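You operate a simulated robot arm through the tools that you are given. There is no shell and no other tool. Be economical: measure what you need, move in short steps, check, and stop when the job is done.

Carry out the task below with a simulated robot arm. There is one attempt and no reset: what you move stays moved.

Task
Press the eyelet into the strap on the slider, then put strap and link 52 in the small orange tray.
Fine: leave the slider out.

It is judged by the outcome, as a careful person would: the job done as asked, and still so three seconds after it is handed in. It fails if anything else is knocked over, pushed out of place, dropped, spilled or broken.

Robot
A 7-joint arm with a two-finger parallel gripper, fixed in place. Base frame: the origin is at the foot of the arm, x ahead of it, y to its left, z up; the work surface is at about z = 4. Readings come in mm, rad, newtons and seconds.
With the tool pointing down near the work surface it reaches from about 240 to 620 mm from the base axis. Its first joint turns from -1.152 to 1.152 rad. Payload 2.6 kg.
The TCP is the grasp point between the finger pads, 30 mm short of the fingertips. In the tool frame z runs along the fingers and y along their closing line. The gripper opens to 94 mm. The fingers are 28 mm wide and 10 mm thick; the gripper's body (50 by 96 mm) begins 55 mm behind the TCP.
Orientation is told as [roll, pitch, yaw] about the base's x, y, z axes, in that order, counted from this pose: with the fingers straight down and closing along the base's y, the tool's x points along the base's -x, its y along +y and its z along -z.

Tools
- The arm moves only by the tool drive_tool. Its argument "commands" is a list of rows, each a list of 2 entries, a list of its own where there are three numbers: the shift along the base's x, y, z in mm, then the turn, a rotation vector about the base's x, y, z in rad. In form: [[[x, y, z], [ax, ay, az]], ...]. A call has 1 to 12 rows; each row is the pose to reach, as a shift and turn from the pose commanded when the call began. "claw" is the opening, from 0 (shut) to 1 (fully open), set as the call begins (left out, the last holds). A row lasts 0.2 s, in which the tool goes at most 50 mm and 0.15 rad; a call with a longer step from one row to the next is refused whole, and so is a gripper value outside its range. Where a pose cannot be reached the arm comes as near as it can. A force on the tool above 40 N (or 10 N above the force at the start of the call, whichever is more), or a blocked arm, ends the call early, and 0.2 s more pass. Each finger travels about 72 mm/s and halts on what it meets, pressing with about 27 N; the grip force reading is that of the motor and also rises with nothing between the fingers. The clock runs only during rows and for 0.2 s after the last one: add rows that repeat a pose to give the fingers time. The reply holds the time, the measured pose of the TCP, the force on the tool along the base axes, the opening and the grip force, in the units named above and with some noise.
- Cameras (640 x 400 px; columns grow to the right, rows downward): "scene" is fixed at [34.3, 441.1, 564.5]; the picture's right is [-0.68, -0.73, 0.00], its down [-0.43, 0.41, -0.80] and it looks along [0.59, -0.55, -0.59] (base axes); focal length 352 px, centre (320, 200). "wrist" rides on the gripper at [-37, 0, -58] in the tool frame; the picture's right is [0.00, -1.00, 0.00], its down [0.97, 0.00, -0.24] and it looks along [0.24, 0.00, 0.97] (tool axes); focal length 218 px, centre (320, 200). There is no depth. A picture from a camera that has moved, and an enlarged one, comes with that camera's place and axes in the base frame and with its lens. The place of the scene camera against the robot may be out by one fixed shift of up to 12 mm in any direction.
- grab_frame(camera): a new picture of that camera. The clock stands still meanwhile.
- inspect(camera, box): a new picture of the part [left, top, right, bottom] of that camera's present view, enlarged. The clock stands still meanwhile.
- sign_off(): hands the job in; it is judged then, once.

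Work in short steps. Places have to be worked out from the pictures, the camera data and where the tool is seen: move nearer, look again, correct. Check each grasp and each placing, and mend what went wrong. You have 120 turns and 76 pictures in all, those below and enlarged ones among them. Open the gripper and draw the arm clear of the work before you hand the job in, unless the task says otherwise; then end with one line.

The tools are called after "Call:" by a JSON object that holds its "name" and its "arguments". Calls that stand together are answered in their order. drive_tool: Moves the arm, as the interface text tells. Its arguments: {"type":"object","properties":{"commands":{"type":"array","items":{"type":"array"}},"claw":{"type":"number"}},"required":["commands"]} The other tools are called the same way: grab_frame (camera) takes a picture; inspect (camera, box) takes an enlarged picture of a part of a camera's view; sign_off () hands the job in.

At the start:

```text
time: 0.0
tool_pos: [414.8, 83.3, 296.7]
tcp_rot: [-0.001, 0.001, 0.0]
contact_force: [-0.2, 0.5, 0.0]
width: 93.9
grasp_force: 0.0
```

scene: 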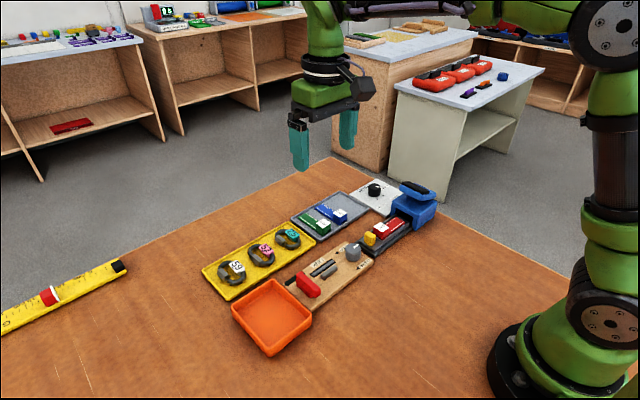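
wrist: 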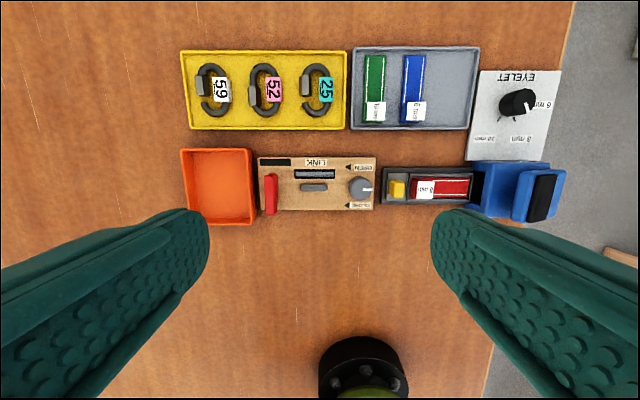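

I start by looking closer at the work area from both cameras.

Call:
{"name": "inspect", "arguments": {"camera": "wrist", "box": [340, 30, 580, 230]}}

Call:
{"name": "inspect", "arguments": {"camera": "wrist", "box": [170, 30, 390, 230]}}

Call:
{"name": "inspect", "arguments": {"camera": "scene", "box": [280, 170, 450, 280]}}

Call:
{"name": "inspect", "arguments": {"camera": "scene", "box": [190, 210, 390, 360]}}

```text
2.00 times, centred on (460, 130) of wrist
camera zoom: at [450.5, 81.5, 355.4], right [0.0, -1.0, 0.0], down [-0.97, 0.0, 0.24], along [-0.24, 0.0, -0.97], focal length 436 px, centre (40, 340)
```

zoom: 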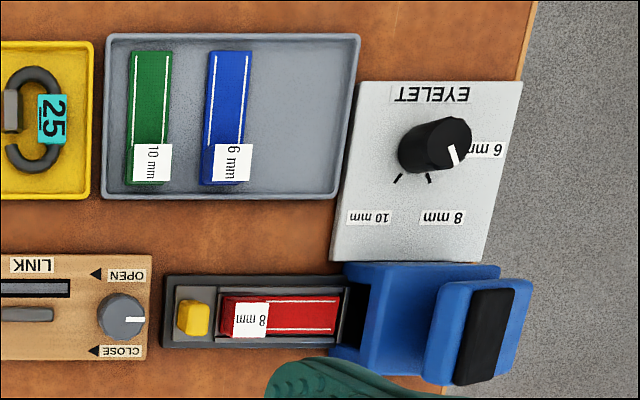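

```text
2.00 times, centred on (280, 130) of wrist
camera zoom: at [450.5, 81.5, 355.4], right [0.0, -1.0, 0.0], down [-0.97, 0.0, 0.24], along [-0.24, 0.0, -0.97], focal length 436 px, centre (400, 340)
```

zoom: 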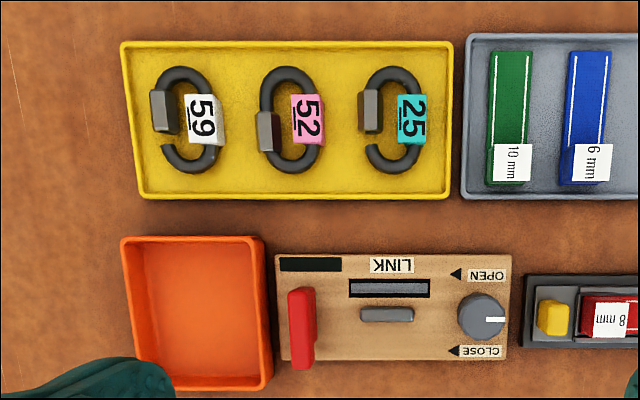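

```text
3.64 times, centred on (365, 225) of scene
camera zoom: at [34.3, 441.1, 564.5], right [-0.68, -0.73, 0.0], down [-0.43, 0.41, -0.8], along [0.59, -0.55, -0.59], focal length 1279 px, centre (156, 109)
```

zoom: 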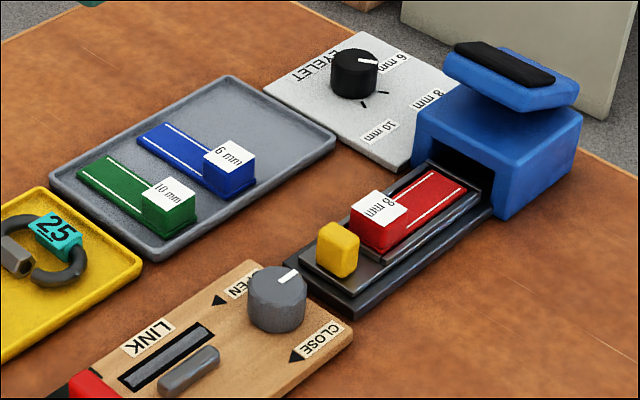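

```text
2.67 times, centred on (290, 285) of scene
camera zoom: at [34.3, 441.1, 564.5], right [-0.68, -0.73, 0.0], down [-0.43, 0.41, -0.8], along [0.59, -0.55, -0.59], focal length 938 px, centre (400, -27)
```

zoom: 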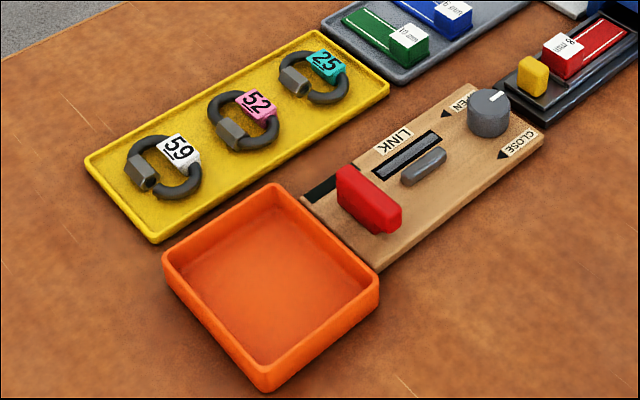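

The strap on the slider is 8 mm, so the eyelet dial must match it; its pointer seems near 6 mm. I move the tool toward the press at height for a better look.

Call:
{"name": "drive_tool", "arguments": {"commands": [[[5, -45, -5], [0, 0, 0]], [[10, -90, -10], [0, 0, 0]], [[15, -135, -15], [0, 0, 0]], [[20, -180, -20], [0, 0, 0]], [[25, -225, -30], [0, 0, 0]], [[30, -250, -50], [0, 0, 0]], [[30, -250, -50], [0, 0, 0]]]}}

Call:
{"name": "grab_frame", "arguments": {"camera": "wrist"}}

```text
time: 1.6
tool_pos: [443.1, -170.6, 247.5]
tcp_rot: [0.0, 0.001, -0.001]
contact_force: [-0.6, 0.2, -0.4]
width: 94.1
grasp_force: 0.0
```

```text
69 pictures are left
camera wrist: at [480.3, -169.8, 305.7], right [0.0, -1.0, 0.0], down [-0.97, 0.0, 0.24], along [-0.24, 0.0, -0.97], focal length 218 px, centre (320, 200)
```

wrist: 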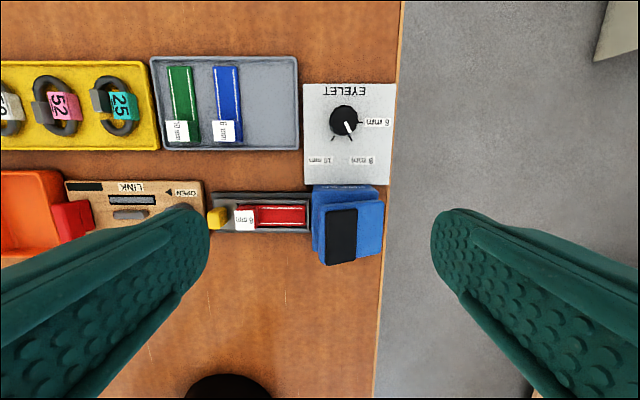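

Call:
{"name": "inspect", "arguments": {"camera": "wrist", "box": [290, 75, 410, 195]}}

Call:
{"name": "inspect", "arguments": {"camera": "wrist", "box": [200, 170, 400, 280]}}

Call:
{"name": "inspect", "arguments": {"camera": "scene", "box": [340, 170, 450, 260]}}

```text
3.33 times, centred on (350, 135) of wrist
camera zoom: at [480.3, -169.8, 305.7], right [0.0, -1.0, 0.0], down [-0.97, 0.0, 0.24], along [-0.24, 0.0, -0.97], focal length 728 px, centre (220, 417)
```

zoom: 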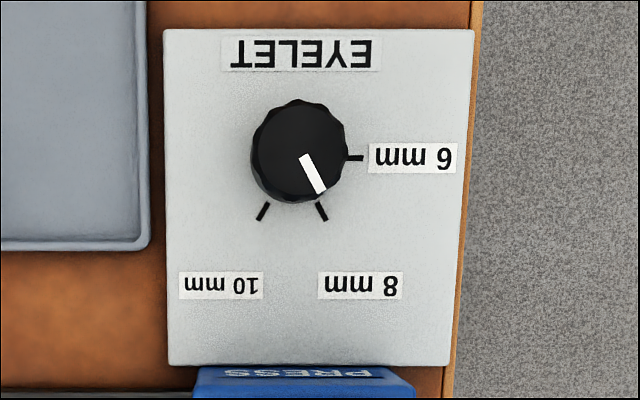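

```text
3.20 times, centred on (300, 225) of wrist
camera zoom: at [480.3, -169.8, 305.7], right [0.0, -1.0, 0.0], down [-0.97, 0.0, 0.24], along [-0.24, 0.0, -0.97], focal length 698 px, centre (384, 120)
```

zoom: 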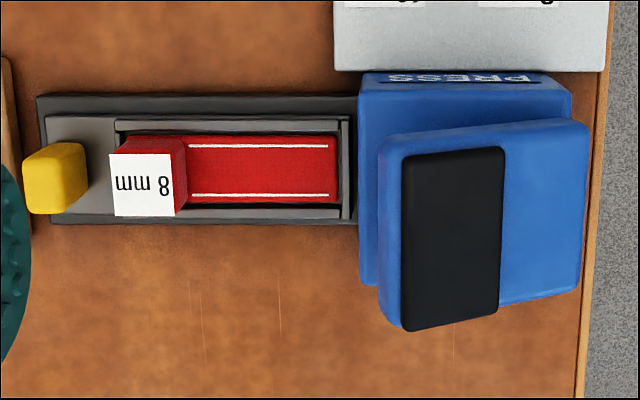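

```text
4.44 times, centred on (395, 215) of scene
camera zoom: at [34.4, 441.1, 564.5], right [-0.68, -0.73, 0.0], down [-0.43, 0.41, -0.8], along [0.59, -0.55, -0.59], focal length 1564 px, centre (-13, 133)
```

zoom: 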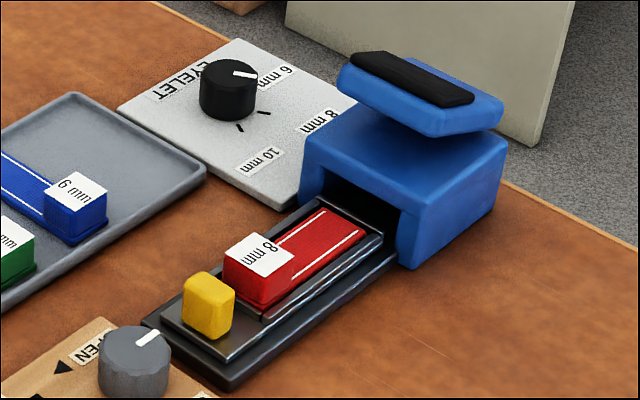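

The pointer lines up with the 8 mm tick (seen from both cameras: ticks are at 0/60/120° and the marker at about 60°), matching the strap, so the dial stays. Next I turn the gripper 90° so it can straddle the yellow slider knob, and hover behind it.

Call:
{"name": "drive_tool", "arguments": {"commands": [[[-5, 20, -5], [0, 0, 0.143]], [[-10, 40, -10], [0, 0, 0.286]], [[-15, 60, -20], [0, 0, 0.428]], [[-20, 80, -30], [0, 0, 0.571]], [[-25, 100, -40], [0, 0, 0.714]], [[-30, 120, -50], [0, 0, 0.857]], [[-35, 135, -60], [0, 0, 1.0]], [[-40, 145, -70], [0, 0, 1.142]], [[-45, 150, -80], [0, 0, 1.285]], [[-50, 150, -90], [0, 0, 1.428]], [[-53, 150, -97], [0, 0, 1.5708]], [[-53, 150, -97], [0, 0, 1.5708]]]}}

Call:
{"name": "grab_frame", "arguments": {"camera": "wrist"}}

Call:
{"name": "grab_frame", "arguments": {"camera": "scene"}}

```text
time: 4.2
tool_pos: [391.0, -18.0, 149.9]
tcp_rot: [0.0, -0.001, 1.574]
contact_force: [-0.5, 0.6, -0.4]
width: 94.1
grasp_force: 0.1
```

```text
65 pictures are left
camera wrist: at [390.7, 19.2, 208.3], right [1.0, 0.0, 0.0], down [0.0, -0.97, 0.24], along [0.0, -0.24, -0.97], focal length 218 px, centre (320, 200)
```

wrist: 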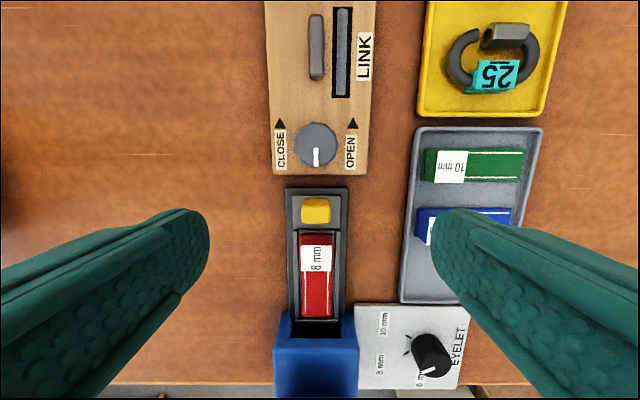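

```text
64 pictures are left
```

scene: 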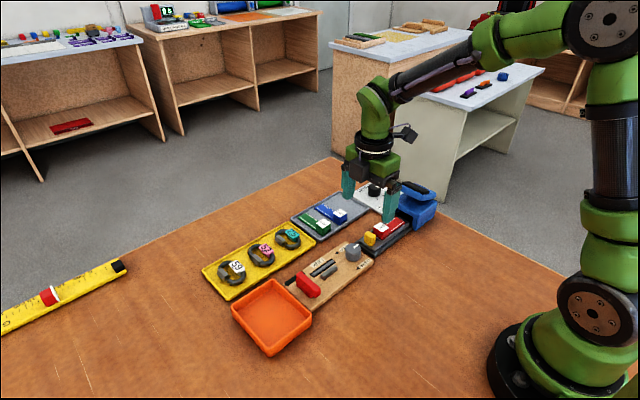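

The knob is at about x=388, y=-31, with a top around z≈30. I line up slightly behind its centre, lower to z=85 with the claw half open, and check.

Call:
{"name": "drive_tool", "arguments": {"commands": [[[-2, -3, -30], [0, 0, 0]], [[-3, -7, -60], [0, 0, 0]], [[-3, -7, -65], [0, 0, 0]], [[-3, -7, -65], [0, 0, 0]]], "claw": 0.55}}

Call:
{"name": "grab_frame", "arguments": {"camera": "wrist"}}

Call:
{"name": "inspect", "arguments": {"camera": "scene", "box": [320, 170, 450, 270]}}

```text
time: 5.2
tool_pos: [387.9, -26.3, 84.1]
tcp_rot: [0.0, 0.002, 1.57]
contact_force: [-0.2, -0.7, 0.7]
width: 51.8
grasp_force: 0.1
```

```text
63 pictures are left
camera wrist: at [387.7, 11.6, 143.1], right [1.0, 0.0, 0.0], down [0.0, -0.97, 0.24], along [0.0, -0.24, -0.97], focal length 218 px, centre (320, 200)
```

wrist: 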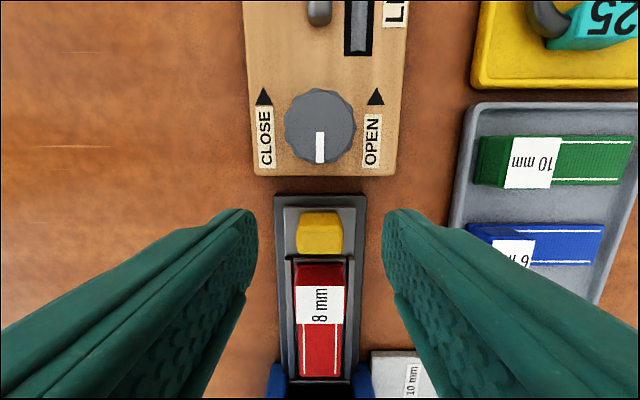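

```text
4.00 times, centred on (385, 220) of scene
camera zoom: at [34.3, 441.1, 564.5], right [-0.68, -0.73, 0.0], down [-0.43, 0.41, -0.8], along [0.59, -0.55, -0.59], focal length 1407 px, centre (60, 120)
```

zoom: 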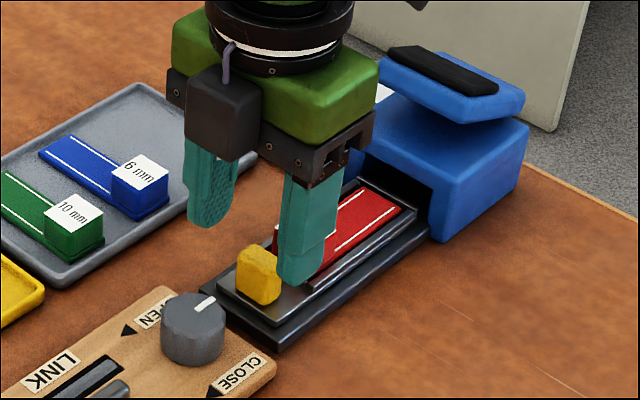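

The knob spans about y −28…−44 at x≈387. I lower so the fingertips sit at about z≈24 beside it, then close.

Call:
{"name": "drive_tool", "arguments": {"commands": [[[-0.5, -5, -12], [0, 0, 0]], [[-0.5, -5, -22], [0, 0, 0]], [[-0.5, -5, -30], [0, 0, 0]], [[-0.5, -5, -30], [0, 0, 0]]]}}

Call:
{"name": "inspect", "arguments": {"camera": "scene", "box": [320, 170, 450, 270]}}

Call:
{"name": "grab_frame", "arguments": {"camera": "wrist"}}

```text
time: 6.2
tool_pos: [387.1, -29.0, 55.1]
tcp_rot: [0.0, 0.0, 1.571]
contact_force: [-1.5, -0.3, -0.2]
width: 51.8
grasp_force: 0.1
```

```text
4.00 times, centred on (385, 220) of scene
camera zoom: at [34.3, 441.1, 564.5], right [-0.68, -0.73, 0.0], down [-0.43, 0.41, -0.8], along [0.59, -0.55, -0.59], focal length 1407 px, centre (60, 120)
```

zoom: 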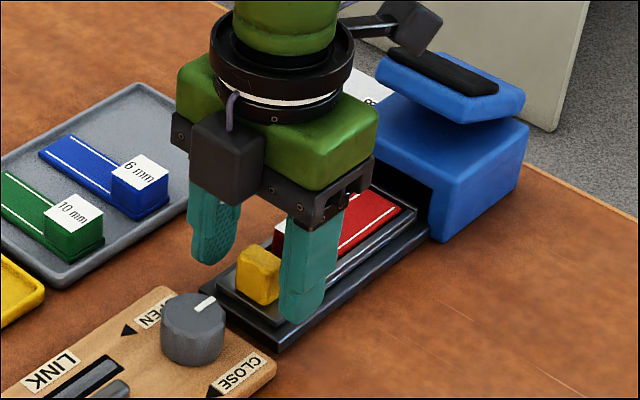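

```text
60 pictures are left
camera wrist: at [386.9, 6.8, 113.4], right [1.0, 0.0, 0.0], down [0.0, -0.97, 0.24], along [0.0, -0.24, -0.97], focal length 218 px, centre (320, 200)
```

wrist: 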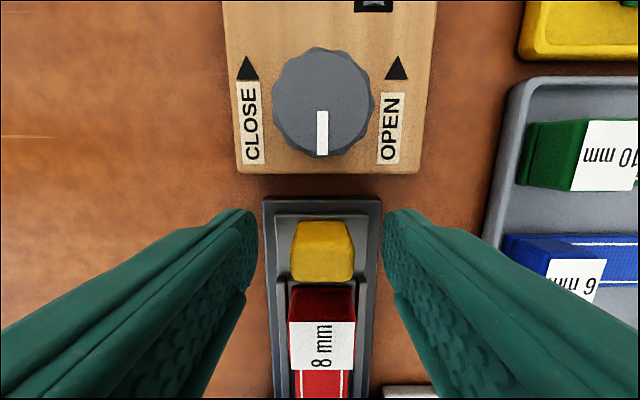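

The fingers straddle the knob at knob height, clear of the rail. I close on it.

Call:
{"name": "drive_tool", "arguments": {"commands": [[[0, 0, 0], [0, 0, 0]], [[0, 0, 0], [0, 0, 0]], [[0, 0, 0], [0, 0, 0]]], "claw": 0.0}}

Call:
{"name": "inspect", "arguments": {"camera": "scene", "box": [320, 170, 450, 270]}}

```text
time: 7.0
tool_pos: [387.4, -28.7, 54.6]
tcp_rot: [-0.003, 0.0, 1.572]
contact_force: [10.4, -1.0, -7.3]
width: 24.0
grasp_force: 44.8
```

```text
4.00 times, centred on (385, 220) of scene
camera zoom: at [34.4, 441.1, 564.5], right [-0.68, -0.73, 0.0], down [-0.43, 0.41, -0.8], along [0.59, -0.55, -0.59], focal length 1407 px, centre (60, 120)
```

zoom: 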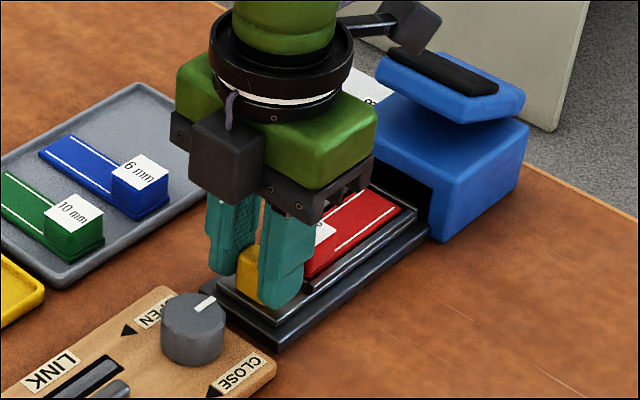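

Gripped at 24 mm. I slide it toward the press in small steps, watching force.

Call:
{"name": "drive_tool", "arguments": {"commands": [[[0.5, -6, 0], [0, 0, 0]], [[0.5, -14, 0], [0, 0, 0]], [[0.5, -22, 0], [0, 0, 0]], [[0.5, -30, 0], [0, 0, 0]], [[0.5, -30, 0], [0, 0, 0]]]}}

Call:
{"name": "inspect", "arguments": {"camera": "scene", "box": [320, 170, 450, 270]}}

```text
time: 8.2
tool_pos: [389.3, -60.7, 56.3]
tcp_rot: [0.0, -0.001, 1.572]
contact_force: [14.7, -0.7, -17.4]
width: 24.0
grasp_force: 45.1
```

```text
4.00 times, centred on (385, 220) of scene
camera zoom: at [34.4, 441.1, 564.5], right [-0.68, -0.73, 0.0], down [-0.43, 0.41, -0.8], along [0.59, -0.55, -0.59], focal length 1407 px, centre (60, 120)
```

zoom: 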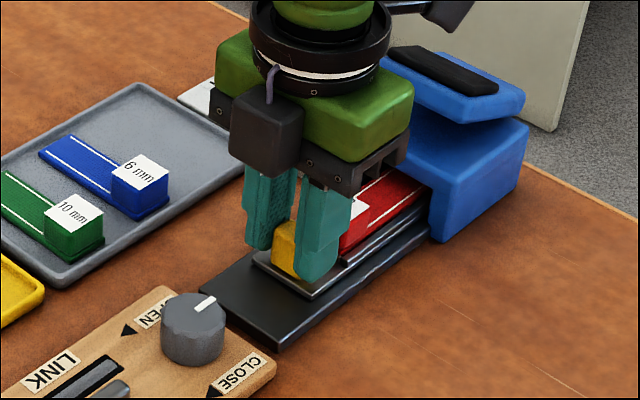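

It moves freely; slight side/down pull, so I bias 1 mm to relieve it and go on.

Call:
{"name": "drive_tool", "arguments": {"commands": [[[1, 0, -1.5], [0, 0, 0]], [[1, -8, -1.5], [0, 0, 0]], [[1, -16, -1.5], [0, 0, 0]], [[1, -24, -1.5], [0, 0, 0]], [[1, -30, -1.5], [0, 0, 0]], [[1, -30, -1.5], [0, 0, 0]]]}}

Call:
{"name": "inspect", "arguments": {"camera": "scene", "box": [320, 170, 450, 270]}}

```text
time: 9.6
tool_pos: [387.6, -85.9, 51.6]
tcp_rot: [0.008, -0.009, 1.571]
contact_force: [-21.5, 26.1, 13.5]
width: 24.1
grasp_force: 45.4
```

```text
4.00 times, centred on (385, 220) of scene
camera zoom: at [34.3, 441.1, 564.5], right [-0.68, -0.73, 0.0], down [-0.43, 0.41, -0.8], along [0.59, -0.55, -0.59], focal length 1407 px, centre (60, 120)
```

zoom: 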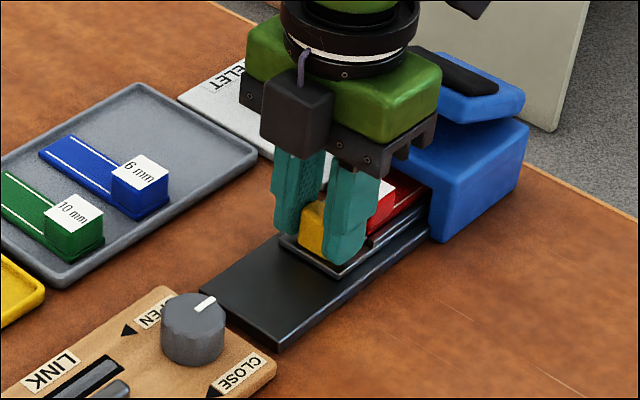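

It met resistance at y≈−86 (26 N). I relieve the side load and see if it is a real end stop.

Call:
{"name": "drive_tool", "arguments": {"commands": [[[-1.2, 1.5, 1], [0, 0, 0]], [[-1.2, 0, 1], [0, 0, 0]], [[-1.2, -2, 1], [0, 0, 0]], [[-1.2, -2, 1], [0, 0, 0]]]}}

Call:
{"name": "grab_frame", "arguments": {"camera": "wrist"}}

```text
time: 10.6
tool_pos: [388.6, -89.7, 52.9]
tcp_rot: [0.002, -0.005, 1.571]
contact_force: [-4.4, 27.2, -8.7]
width: 23.8
grasp_force: 45.4
```

```text
56 pictures are left
camera wrist: at [387.7, -53.3, 113.0], right [1.0, 0.0, 0.0], down [0.0, -0.97, 0.24], along [0.0, -0.24, -0.97], focal length 218 px, centre (320, 200)
```

wrist: 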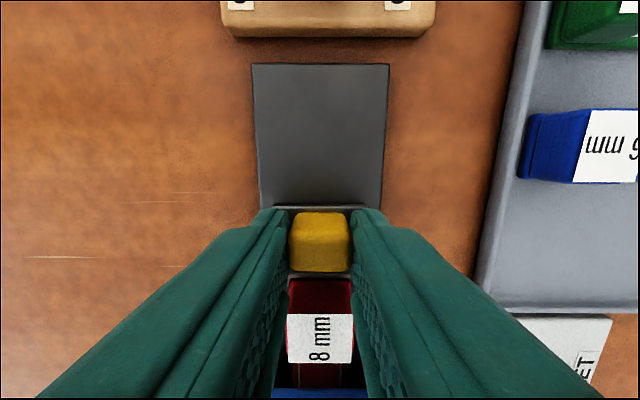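

I push a little further to test whether the slider still moves.

Call:
{"name": "drive_tool", "arguments": {"commands": [[[0, -1, 0], [0, 0, 0]], [[0, -2, 0], [0, 0, 0]], [[0, -2, 0], [0, 0, 0]], [[0, -2, 0], [0, 0, 0]]]}}

Call:
{"name": "inspect", "arguments": {"camera": "wrist", "box": [240, 200, 400, 400]}}

Call:
{"name": "inspect", "arguments": {"camera": "scene", "box": [360, 180, 450, 250]}}

```text
time: 11.6
tool_pos: [387.2, -91.9, 54.8]
tcp_rot: [0.002, -0.007, 1.574]
contact_force: [-5.4, 27.6, -4.2]
width: 23.8
grasp_force: 44.9
```

```text
2.00 times, centred on (320, 300) of wrist
camera zoom: at [387.6, -54.8, 113.3], right [1.0, 0.0, 0.0], down [0.0, -0.97, 0.24], along [0.0, -0.24, -0.97], focal length 436 px, centre (320, 0)
```

zoom: 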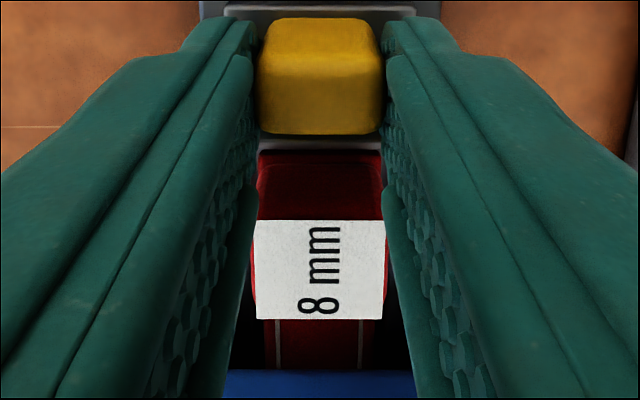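

```text
5.71 times, centred on (405, 215) of scene
camera zoom: at [34.4, 441.1, 564.6], right [-0.68, -0.73, 0.0], down [-0.43, 0.41, -0.8], along [0.59, -0.55, -0.59], focal length 2010 px, centre (-166, 114)
```

zoom: 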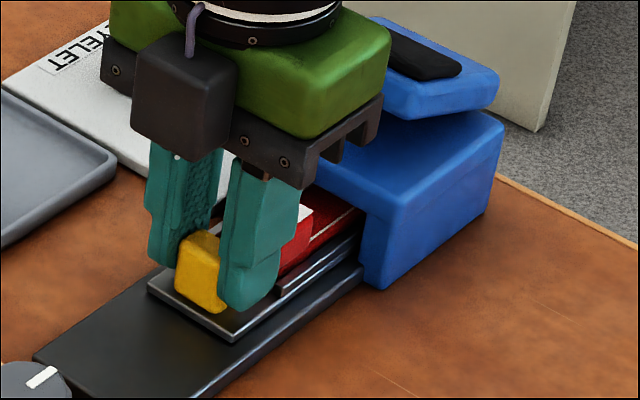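

The force stays constant at 27 N while the knob shifts relative to the fingers: the grip slips and the slider is against its stop. I open, lift and look.

Call:
{"name": "drive_tool", "arguments": {"commands": [[[0, 2, 0], [0, 0, 0]], [[0, 2, 0], [0, 0, 0]], [[0, 2, 10], [0, 0, 0]], [[0, 12, 40], [0, 0, 0]], [[0, 40, 70], [0, 0, 0]], [[0, 40, 70], [0, 0, 0]]], "claw": 0.55}}

Call:
{"name": "grab_frame", "arguments": {"camera": "wrist"}}

Call:
{"name": "inspect", "arguments": {"camera": "scene", "box": [340, 170, 450, 260]}}

```text
time: 13.0
tool_pos: [387.7, -54.5, 124.3]
tcp_rot: [0.001, -0.001, 1.571]
contact_force: [-1.2, 0.7, -0.9]
width: 51.6
grasp_force: 0.1
```

```text
53 pictures are left
camera wrist: at [387.9, -17.4, 182.2], right [1.0, 0.0, 0.0], down [0.0, -0.97, 0.24], along [0.0, -0.24, -0.97], focal length 218 px, centre (320, 200)
```

wrist: 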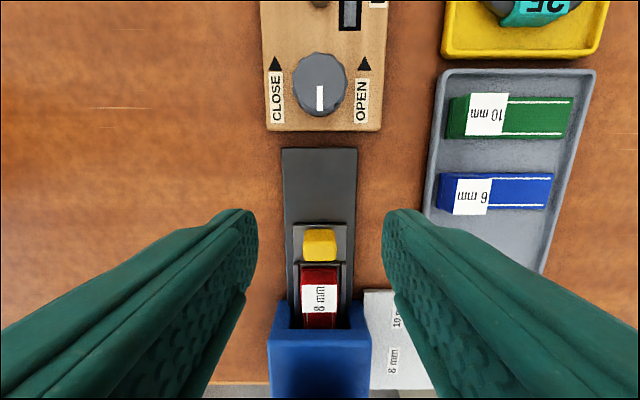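

```text
4.44 times, centred on (395, 215) of scene
camera zoom: at [34.3, 441.1, 564.5], right [-0.68, -0.73, 0.0], down [-0.43, 0.41, -0.8], along [0.59, -0.55, -0.59], focal length 1564 px, centre (-13, 133)
```

zoom: 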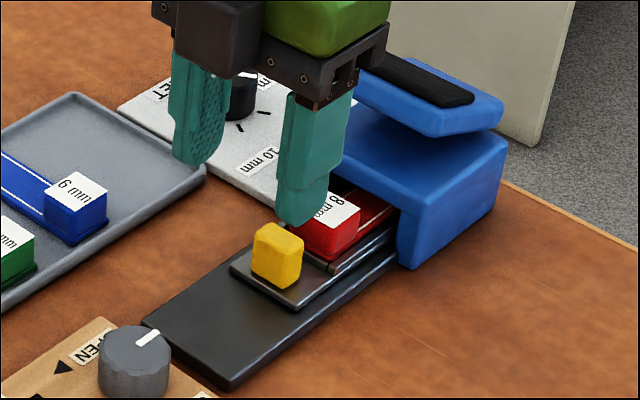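

The slider moved about 50 mm. To confirm it is at its stop I push on the back of the knob with closed fingers.

Call:
{"name": "drive_tool", "arguments": {"commands": [[[0, 6, -20], [0, 0, 0]], [[0, 6, -45], [0, 0, 0]], [[0, 6, -66], [0, 0, 0]], [[0, 6, -66], [0, 0, 0]]], "claw": 0.0}}

Call:
{"name": "drive_tool", "arguments": {"commands": [[[0, -4, 0], [0, 0, 0]], [[0, -8, 0], [0, 0, 0]], [[0, -12, 0], [0, 0, 0]], [[0, -15, 0], [0, 0, 0]], [[0, -18, 0], [0, 0, 0]], [[0, -21, 0], [0, 0, 0]], [[0, -24, 0], [0, 0, 0]], [[0, -27, 0], [0, 0, 0]], [[0, -30, 0], [0, 0, 0]]]}}

Call:
{"name": "inspect", "arguments": {"camera": "scene", "box": [340, 170, 450, 260]}}

```text
time: 14.0
tool_pos: [387.8, -48.1, 58.0]
tcp_rot: [0.002, 0.0, 1.571]
contact_force: [-0.8, 0.7, -0.5]
width: 0.0
grasp_force: 27.0
```

```text
time: 15.8
tool_pos: [387.7, -66.7, 58.8]
tcp_rot: [0.003, -0.011, 1.579]
contact_force: [0.5, 2.3, 0.0]
width: 0.1
grasp_force: 26.6
stopped in row 9: the force on the tool passed its limit (the readings are from after the stop); the commanded pose is now the measured one
```

```text
4.44 times, centred on (395, 215) of scene
camera zoom: at [34.4, 441.1, 564.5], right [-0.68, -0.73, 0.0], down [-0.43, 0.41, -0.8], along [0.59, -0.55, -0.59], focal length 1564 px, centre (-13, 133)
```

zoom: 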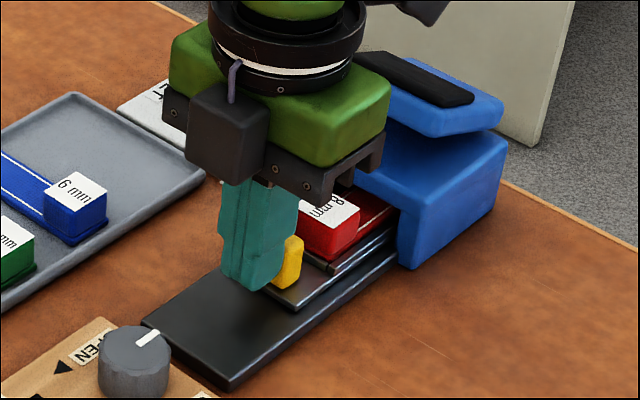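

Over 40 N with no movement: the slider is home. Now I lift, go above the black press pad (about x=386, y=-192, z≈100) and look.

Call:
{"name": "drive_tool", "arguments": {"commands": [[[0, 6, 30], [0, 0, 0]], [[0, 6, 70], [0, 0, 0]], [[0, 0, 110], [0, 0, 0]], [[0, -30, 115], [0, 0, 0]], [[0, -70, 115], [0, 0, 0]], [[0, -90, 115], [0, 0, 0]], [[0, -90, 115], [0, 0, 0]]]}}

Call:
{"name": "grab_frame", "arguments": {"camera": "wrist"}}

Call:
{"name": "inspect", "arguments": {"camera": "scene", "box": [340, 110, 480, 250]}}

```text
time: 17.4
tool_pos: [388.7, -157.7, 171.0]
tcp_rot: [0.002, -0.009, 1.579]
contact_force: [-0.7, 0.3, 0.6]
width: 0.1
grasp_force: 26.7
```

```text
50 pictures are left
camera wrist: at [388.7, -121.9, 230.3], right [1.0, 0.01, 0.0], down [0.01, -0.97, 0.23], along [0.0, -0.23, -0.97], focal length 218 px, centre (320, 200)
```

wrist: 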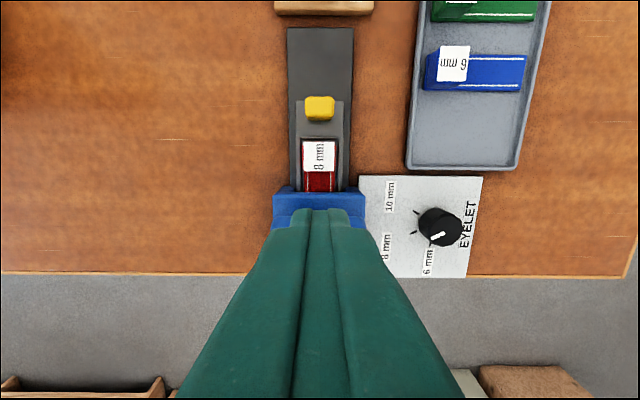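

```text
2.86 times, centred on (410, 180) of scene
camera zoom: at [34.4, 441.1, 564.5], right [-0.68, -0.73, 0.0], down [-0.43, 0.41, -0.8], along [0.59, -0.55, -0.59], focal length 1005 px, centre (63, 257)
```

zoom: 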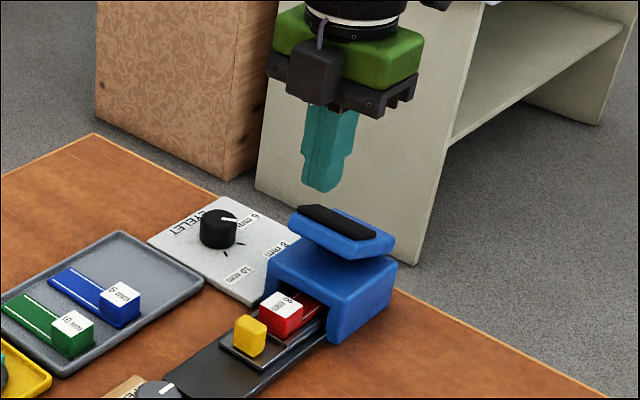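

The press is centred at x≈388; pad at y≈-195, z≈97. I move above it and press straight down slowly.

Call:
{"name": "drive_tool", "arguments": {"commands": [[[0, -20, 0], [0, 0, 0]], [[0, -37, -10], [0, 0, 0]], [[0, -37, -25], [0, 0, 0]], [[0, -37, -35], [0, 0, 0]], [[0, -37, -35], [0, 0, 0]]]}}

Call:
{"name": "inspect", "arguments": {"camera": "scene", "box": [360, 130, 460, 250]}}

```text
time: 18.6
tool_pos: [388.3, -195.1, 136.7]
tcp_rot: [0.002, -0.011, 1.577]
contact_force: [0.5, 0.9, -1.1]
width: 0.0
grasp_force: 27.2
```

```text
3.33 times, centred on (410, 190) of scene
camera zoom: at [34.3, 441.1, 564.5], right [-0.68, -0.73, 0.0], down [-0.43, 0.41, -0.8], along [0.59, -0.55, -0.59], focal length 1173 px, centre (20, 233)
```

zoom: 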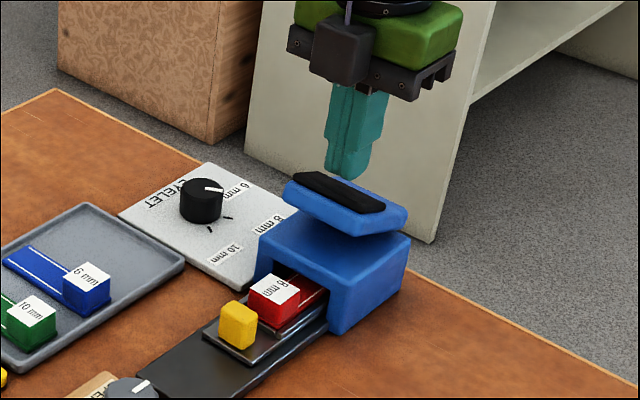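

The tip is just above the pad, slightly toward its far edge; I shift 4 mm back and press down slowly.

Call:
{"name": "drive_tool", "arguments": {"commands": [[[0, 4, 0], [0, 0, 0]], [[0, 4, -4], [0, 0, 0]], [[0, 4, -8], [0, 0, 0]], [[0, 4, -12], [0, 0, 0]], [[0, 4, -15], [0, 0, 0]], [[0, 4, -18], [0, 0, 0]], [[0, 4, -21], [0, 0, 0]], [[0, 4, -24], [0, 0, 0]], [[0, 4, -27], [0, 0, 0]], [[0, 4, -30], [0, 0, 0]], [[0, 4, -33], [0, 0, 0]], [[0, 4, -36], [0, 0, 0]]]}}

Call:
{"name": "inspect", "arguments": {"camera": "scene", "box": [360, 130, 460, 250]}}

```text
time: 21.2
tool_pos: [389.6, -190.2, 106.2]
tcp_rot: [-0.001, -0.012, 1.577]
contact_force: [-4.0, 1.6, 7.5]
width: 0.0
grasp_force: 26.6
stopped in row 12: the force on the tool passed its limit (the readings are from after the stop); the commanded pose is now the measured one
```

```text
3.33 times, centred on (410, 190) of scene
camera zoom: at [34.3, 441.1, 564.5], right [-0.68, -0.73, 0.0], down [-0.43, 0.41, -0.8], along [0.59, -0.55, -0.59], focal length 1173 px, centre (20, 233)
```

zoom: 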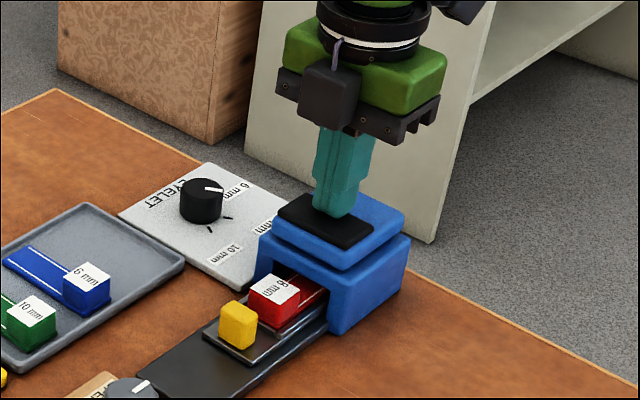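

The head went fully down to a hard stop. I raise the tool and look at the press.

Call:
{"name": "drive_tool", "arguments": {"commands": [[[0, 0, 15], [0, 0, 0]], [[0, 0, 45], [0, 0, 0]], [[0, 40, 60], [0, 0, 0]], [[0, 80, 60], [0, 0, 0]], [[0, 125, 50], [0, 0, 0]], [[0, 135, 30], [0, 0, 0]], [[-1, 141, 20], [0, 0, 0]], [[-1, 141, 20], [0, 0, 0]]], "claw": 0.0}}

Call:
{"name": "grab_frame", "arguments": {"camera": "wrist"}}

Call:
{"name": "inspect", "arguments": {"camera": "scene", "box": [340, 170, 450, 260]}}

```text
time: 23.0
tool_pos: [389.3, -48.0, 125.6]
tcp_rot: [0.0, -0.011, 1.576]
contact_force: [0.4, 0.0, -0.1]
width: 0.1
grasp_force: 27.2
```

```text
46 pictures are left
camera wrist: at [387.3, -12.3, 184.1], right [1.0, 0.01, 0.0], down [0.01, -0.97, 0.23], along [0.0, -0.23, -0.97], focal length 218 px, centre (320, 200)
```

wrist: 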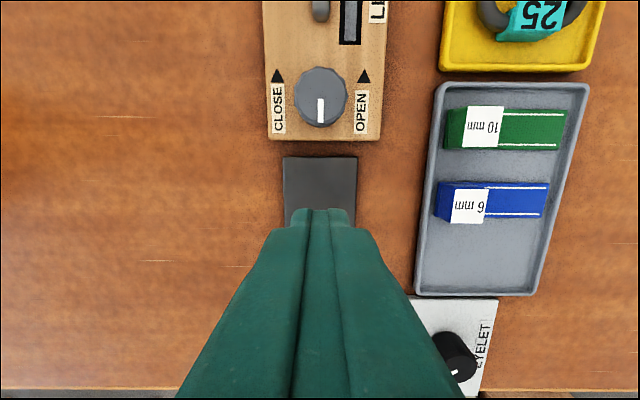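

```text
4.44 times, centred on (395, 215) of scene
camera zoom: at [34.3, 441.1, 564.5], right [-0.68, -0.73, 0.0], down [-0.43, 0.41, -0.8], along [0.59, -0.55, -0.59], focal length 1564 px, centre (-13, 133)
```

zoom: 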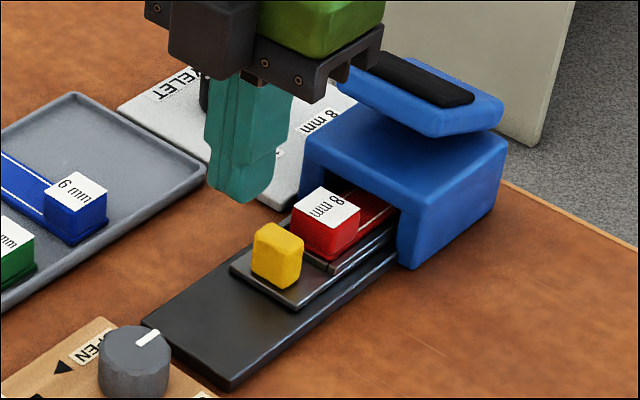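

The head sprang back up. Now I re-grip the knob (y≈−89) to pull the slider out.

Call:
{"name": "drive_tool", "arguments": {"commands": [[[-1, -20, -5], [0, 0, 0]], [[-1, -37, -20], [0, 0, 0]], [[-1, -37, -45], [0, 0, 0]], [[-1, -37, -60], [0, 0, 0]], [[-1, -37, -70], [0, 0, 0]], [[-1, -37, -70], [0, 0, 0]]], "claw": 0.55}}

Call:
{"name": "grab_frame", "arguments": {"camera": "wrist"}}

```text
time: 24.4
tool_pos: [387.3, -86.3, 54.3]
tcp_rot: [-0.001, -0.01, 1.58]
contact_force: [-0.1, -0.2, -0.2]
width: 51.3
grasp_force: 0.0
```

```text
44 pictures are left
camera wrist: at [386.8, -50.8, 114.0], right [1.0, 0.01, 0.0], down [0.01, -0.97, 0.23], along [0.0, -0.23, -0.97], focal length 218 px, centre (320, 200)
```

wrist: 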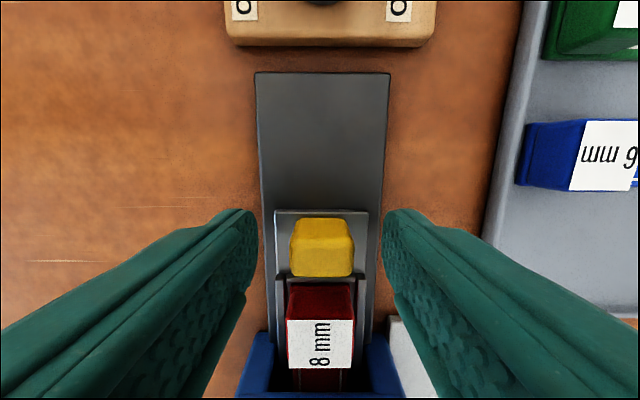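

Well aligned. I close and pull it back +y about 54 mm.

Call:
{"name": "drive_tool", "arguments": {"commands": [[[0, 0, 0], [0, 0, 0]], [[0, 0, 0], [0, 0, 0]], [[0, 0, 0], [0, 0, 0]], [[0, 8, 0], [0, 0, 0]], [[0, 16, 0], [0, 0, 0]], [[0, 24, 0], [0, 0, 0]], [[0, 32, 0], [0, 0, 0]], [[0, 40, 0], [0, 0, 0]], [[0, 46, 0], [0, 0, 0]], [[0, 51, 0], [0, 0, 0]], [[0, 54, 0], [0, 0, 0]], [[0, 56, 0], [0, 0, 0]]], "claw": 0.0}}

Call:
{"name": "inspect", "arguments": {"camera": "scene", "box": [340, 170, 450, 260]}}

```text
time: 26.5
tool_pos: [389.1, -38.4, 55.2]
tcp_rot: [-0.008, -0.011, 1.579]
contact_force: [3.1, 0.6, -1.7]
width: 23.6
grasp_force: 44.9
stopped in row 10: the force on the tool passed its limit (the readings are from after the stop); the commanded pose is now the measured one
```

```text
4.44 times, centred on (395, 215) of scene
camera zoom: at [34.3, 441.1, 564.5], right [-0.68, -0.73, 0.0], down [-0.43, 0.41, -0.8], along [0.59, -0.55, -0.59], focal length 1564 px, centre (-13, 133)
```

zoom: 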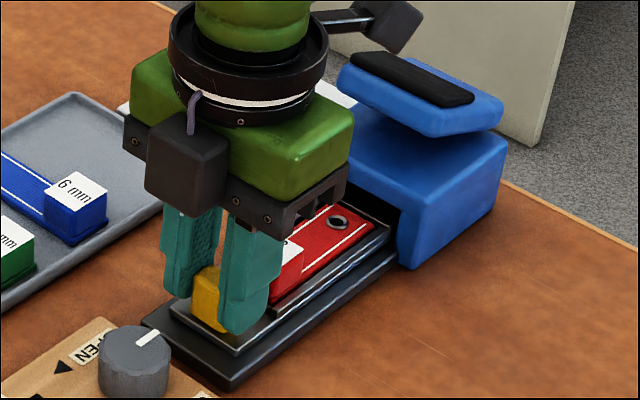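

The eyelet is in the strap. The slider seems perhaps 3 mm short of its original spot; I pull a little more.

Call:
{"name": "drive_tool", "arguments": {"commands": [[[-0.5, 0, 0], [0, 0, 0]], [[-0.5, 2, 0], [0, 0, 0]], [[-0.5, 4, 0], [0, 0, 0]], [[-0.5, 6, 0], [0, 0, 0]], [[-0.5, 6, 0], [0, 0, 0]]]}}

Call:
{"name": "inspect", "arguments": {"camera": "scene", "box": [340, 170, 450, 260]}}

```text
time: 27.7
tool_pos: [387.4, -31.7, 56.5]
tcp_rot: [-0.009, -0.012, 1.58]
contact_force: [10.7, -0.3, -6.1]
width: 23.9
grasp_force: 45.0
```

```text
4.44 times, centred on (395, 215) of scene
camera zoom: at [34.4, 441.1, 564.5], right [-0.68, -0.73, 0.0], down [-0.43, 0.41, -0.8], along [0.59, -0.55, -0.59], focal length 1564 px, centre (-13, 133)
```

zoom: 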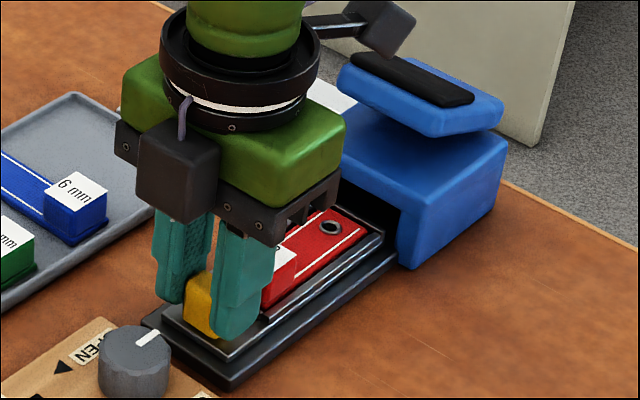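

It moved back to its initial spot, like the first picture. I test 2 mm more for the stop, then release and lift.

Call:
{"name": "drive_tool", "arguments": {"commands": [[[-0.5, 1, -0.5], [0, 0, 0]], [[-0.5, 2, -0.5], [0, 0, 0]], [[-0.5, 2, -0.5], [0, 0, 0]]]}}

Call:
{"name": "drive_tool", "arguments": {"commands": [[[0, 0, 0], [0, 0, 0]], [[0, 0, 0], [0, 0, 0]], [[0, 0, 10], [0, 0, 0]], [[0, 0, 40], [0, 0, 0]], [[0, -15, 60], [0, 0, 0]], [[0, -15, 60], [0, 0, 0]]], "claw": 0.55}}

Call:
{"name": "grab_frame", "arguments": {"camera": "wrist"}}

Call:
{"name": "inspect", "arguments": {"camera": "scene", "box": [340, 170, 450, 260]}}

```text
time: 28.5
tool_pos: [387.9, -31.2, 55.2]
tcp_rot: [-0.01, -0.011, 1.58]
contact_force: [21.8, -5.3, -7.6]
width: 23.9
grasp_force: 45.1
```

```text
time: 29.9
tool_pos: [387.8, -45.5, 114.4]
tcp_rot: [-0.008, -0.011, 1.582]
contact_force: [-0.4, 0.8, -0.1]
width: 51.6
grasp_force: 0.0
```

```text
41 pictures are left
camera wrist: at [386.2, -9.6, 173.3], right [1.0, 0.01, 0.01], down [0.01, -0.97, 0.23], along [0.01, -0.23, -0.97], focal length 218 px, centre (320, 200)
```

wrist: 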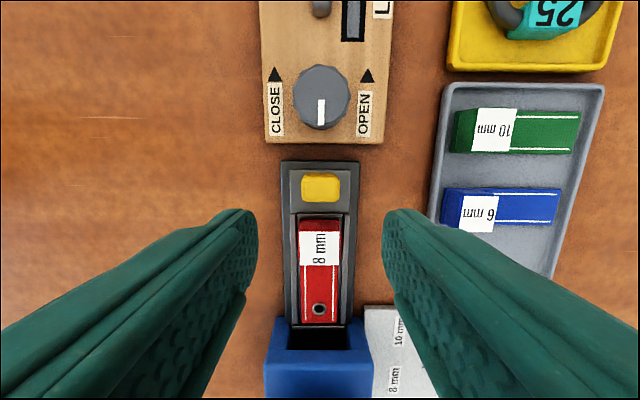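

```text
4.44 times, centred on (395, 215) of scene
camera zoom: at [34.3, 441.1, 564.5], right [-0.68, -0.73, 0.0], down [-0.43, 0.41, -0.8], along [0.59, -0.55, -0.59], focal length 1564 px, centre (-13, 133)
```

zoom: 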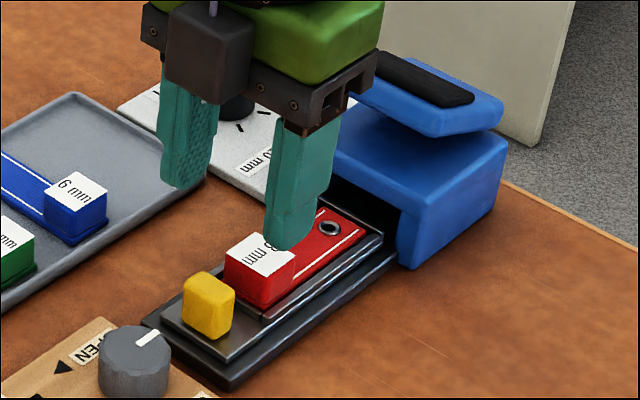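

The slider is fully out and the eyelet is set. The block of the strap spans y≈−62…−87; I lower over it with tips at about z=26 and close.

Call:
{"name": "drive_tool", "arguments": {"commands": [[[0, -28, -15], [0, 0, 0]], [[0, -28, -35], [0, 0, 0]], [[0, -28, -50], [0, 0, 0]], [[0, -28, -58], [0, 0, 0]], [[0, -28, -58], [0, 0, 0]]]}}

Call:
{"name": "grab_frame", "arguments": {"camera": "wrist"}}

Call:
{"name": "inspect", "arguments": {"camera": "scene", "box": [340, 170, 450, 260]}}

```text
time: 31.1
tool_pos: [386.4, -74.0, 56.2]
tcp_rot: [-0.007, -0.01, 1.582]
contact_force: [0.3, -0.8, 0.4]
width: 51.7
grasp_force: 0.0
```

```text
39 pictures are left
camera wrist: at [385.6, -38.3, 114.9], right [1.0, 0.01, 0.01], down [0.01, -0.97, 0.23], along [0.01, -0.23, -0.97], focal length 218 px, centre (320, 200)
```

wrist: 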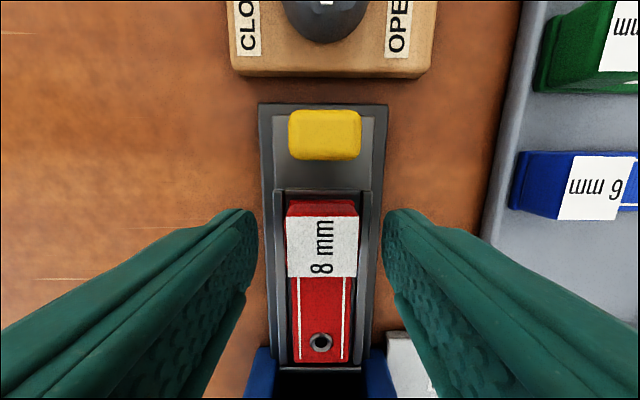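

```text
4.44 times, centred on (395, 215) of scene
camera zoom: at [34.3, 441.1, 564.5], right [-0.68, -0.73, 0.0], down [-0.43, 0.41, -0.8], along [0.59, -0.55, -0.59], focal length 1564 px, centre (-13, 133)
```

zoom: 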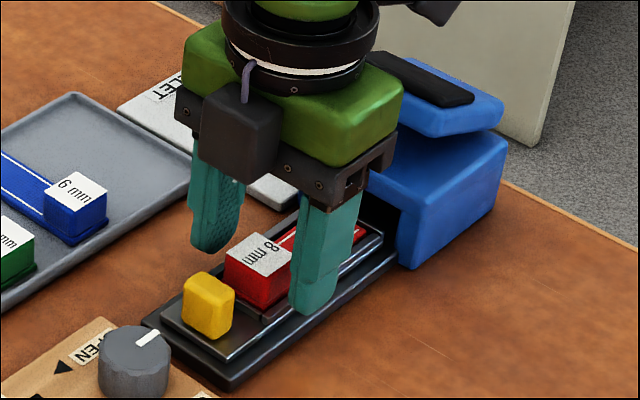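

Aligned around the block. Close, then lift a little and check.

Call:
{"name": "drive_tool", "arguments": {"commands": [[[0, 0, 0], [0, 0, 0]], [[0, 0, 0], [0, 0, 0]], [[0, 0, 0], [0, 0, 0]], [[0, 0, 4], [0, 0, 0]], [[0, 0, 10], [0, 0, 0]], [[0, 0, 25], [0, 0, 0]], [[0, 0, 25], [0, 0, 0]]], "claw": 0.0}}

Call:
{"name": "inspect", "arguments": {"camera": "scene", "box": [340, 170, 450, 260]}}

```text
time: 32.7
tool_pos: [386.2, -74.7, 81.5]
tcp_rot: [-0.007, -0.011, 1.58]
contact_force: [-0.6, 0.0, 0.3]
width: 0.2
grasp_force: 26.3
```

```text
4.44 times, centred on (395, 215) of scene
camera zoom: at [34.3, 441.1, 564.5], right [-0.68, -0.73, 0.0], down [-0.43, 0.41, -0.8], along [0.59, -0.55, -0.59], focal length 1564 px, centre (-13, 133)
```

zoom: 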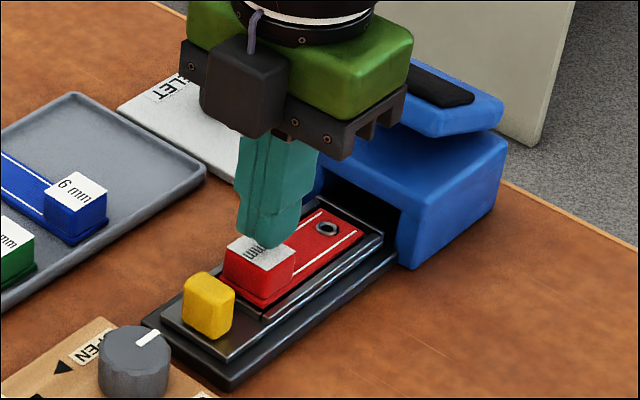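

The gripper closed empty: the tips only skimmed the block's top. I look closer to get the heights.

Call:
{"name": "inspect", "arguments": {"camera": "scene", "box": [365, 205, 425, 250]}}

Call:
{"name": "inspect", "arguments": {"camera": "wrist", "box": [240, 60, 400, 220]}}

```text
8.89 times, centred on (395, 228) of scene
camera zoom: at [34.3, 441.1, 564.5], right [-0.68, -0.73, 0.0], down [-0.43, 0.41, -0.8], along [0.59, -0.55, -0.59], focal length 3128 px, centre (-347, -44)
```

zoom: 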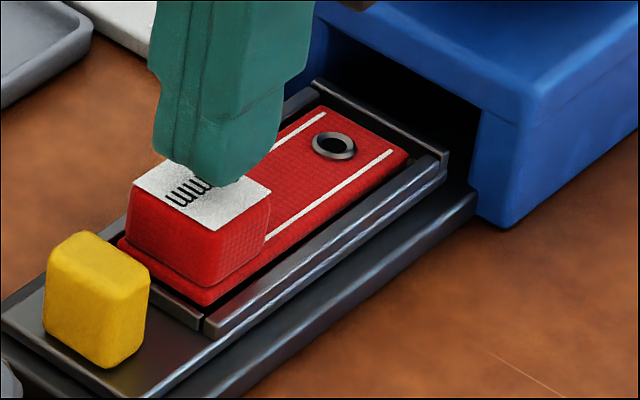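

```text
2.50 times, centred on (320, 140) of wrist
camera zoom: at [385.4, -38.6, 141.1], right [1.0, 0.01, 0.01], down [0.01, -0.97, 0.23], along [0.01, -0.23, -0.97], focal length 546 px, centre (320, 350)
```

zoom: 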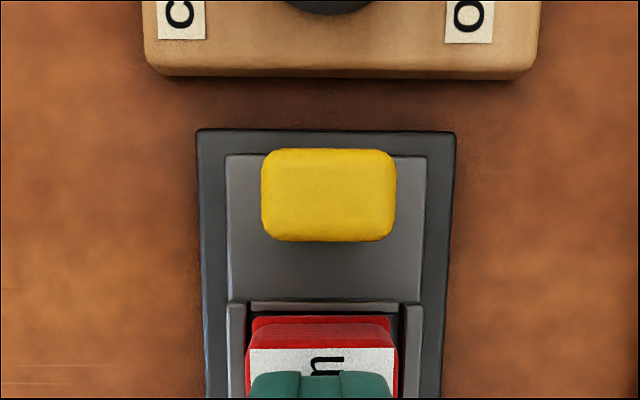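

Block top seems to be at z≈37, so it must have slipped out on lifting. I reopen, go back 3 mm deeper, close, and read the width before lifting.

Call:
{"name": "drive_tool", "arguments": {"commands": [[[0, 0, 0], [0, 0, 0]], [[0, 0, 0], [0, 0, 0]], [[0, 0, -15], [0, 0, 0]], [[0, 0, -24], [0, 0, 0]], [[0, 0, -28], [0, 0, 0]], [[0, 0, -28], [0, 0, 0]]], "claw": 0.58}}

Call:
{"name": "drive_tool", "arguments": {"commands": [[[0, 0, 0], [0, 0, 0]], [[0, 0, 0], [0, 0, 0]], [[0, 0, 0], [0, 0, 0]]], "claw": 0.0}}

Call:
{"name": "inspect", "arguments": {"camera": "scene", "box": [365, 205, 425, 250]}}

```text
time: 34.1
tool_pos: [386.7, -74.8, 54.3]
tcp_rot: [-0.007, -0.01, 1.581]
contact_force: [0.4, 0.1, 1.2]
width: 54.5
grasp_force: 0.0
```

```text
time: 34.9
tool_pos: [387.0, -74.8, 53.8]
tcp_rot: [-0.007, -0.011, 1.581]
contact_force: [0.2, 0.5, -0.2]
width: 28.7
grasp_force: 26.9
```

```text
8.89 times, centred on (395, 228) of scene
camera zoom: at [34.3, 441.1, 564.5], right [-0.68, -0.73, 0.0], down [-0.43, 0.41, -0.8], along [0.59, -0.55, -0.59], focal length 3128 px, centre (-347, -44)
```

zoom: 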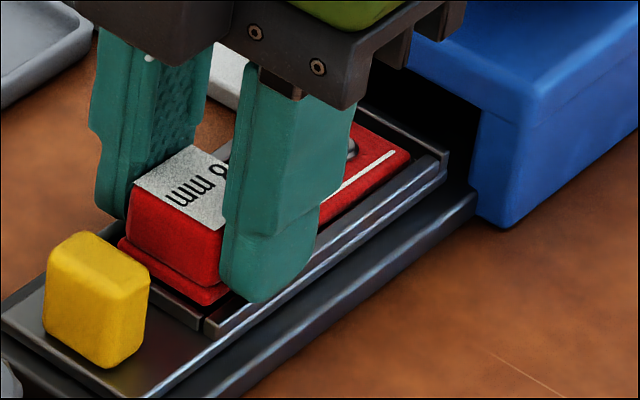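

Gripped at 28.7 mm. I lift slowly this time.

Call:
{"name": "drive_tool", "arguments": {"commands": [[[0, 0, 0], [0, 0, 0]], [[0, 0, 1], [0, 0, 0]], [[0, 0, 2], [0, 0, 0]], [[0, 0, 3], [0, 0, 0]], [[0, 0, 4], [0, 0, 0]], [[0, 0, 5], [0, 0, 0]], [[0, 0, 6], [0, 0, 0]]]}}

Call:
{"name": "inspect", "arguments": {"camera": "scene", "box": [365, 205, 425, 250]}}

```text
time: 36.5
tool_pos: [386.1, -74.5, 59.1]
tcp_rot: [-0.008, -0.01, 1.582]
contact_force: [0.0, 0.8, -0.4]
width: 28.7
grasp_force: 27.1
```

```text
8.89 times, centred on (395, 228) of scene
camera zoom: at [34.3, 441.1, 564.5], right [-0.68, -0.73, 0.0], down [-0.43, 0.41, -0.8], along [0.59, -0.55, -0.59], focal length 3128 px, centre (-347, -44)
```

zoom: 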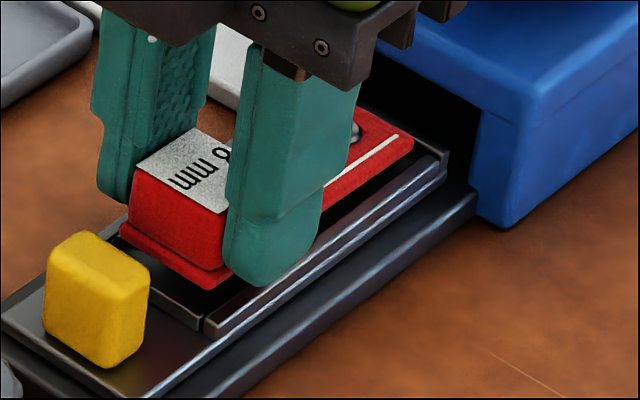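

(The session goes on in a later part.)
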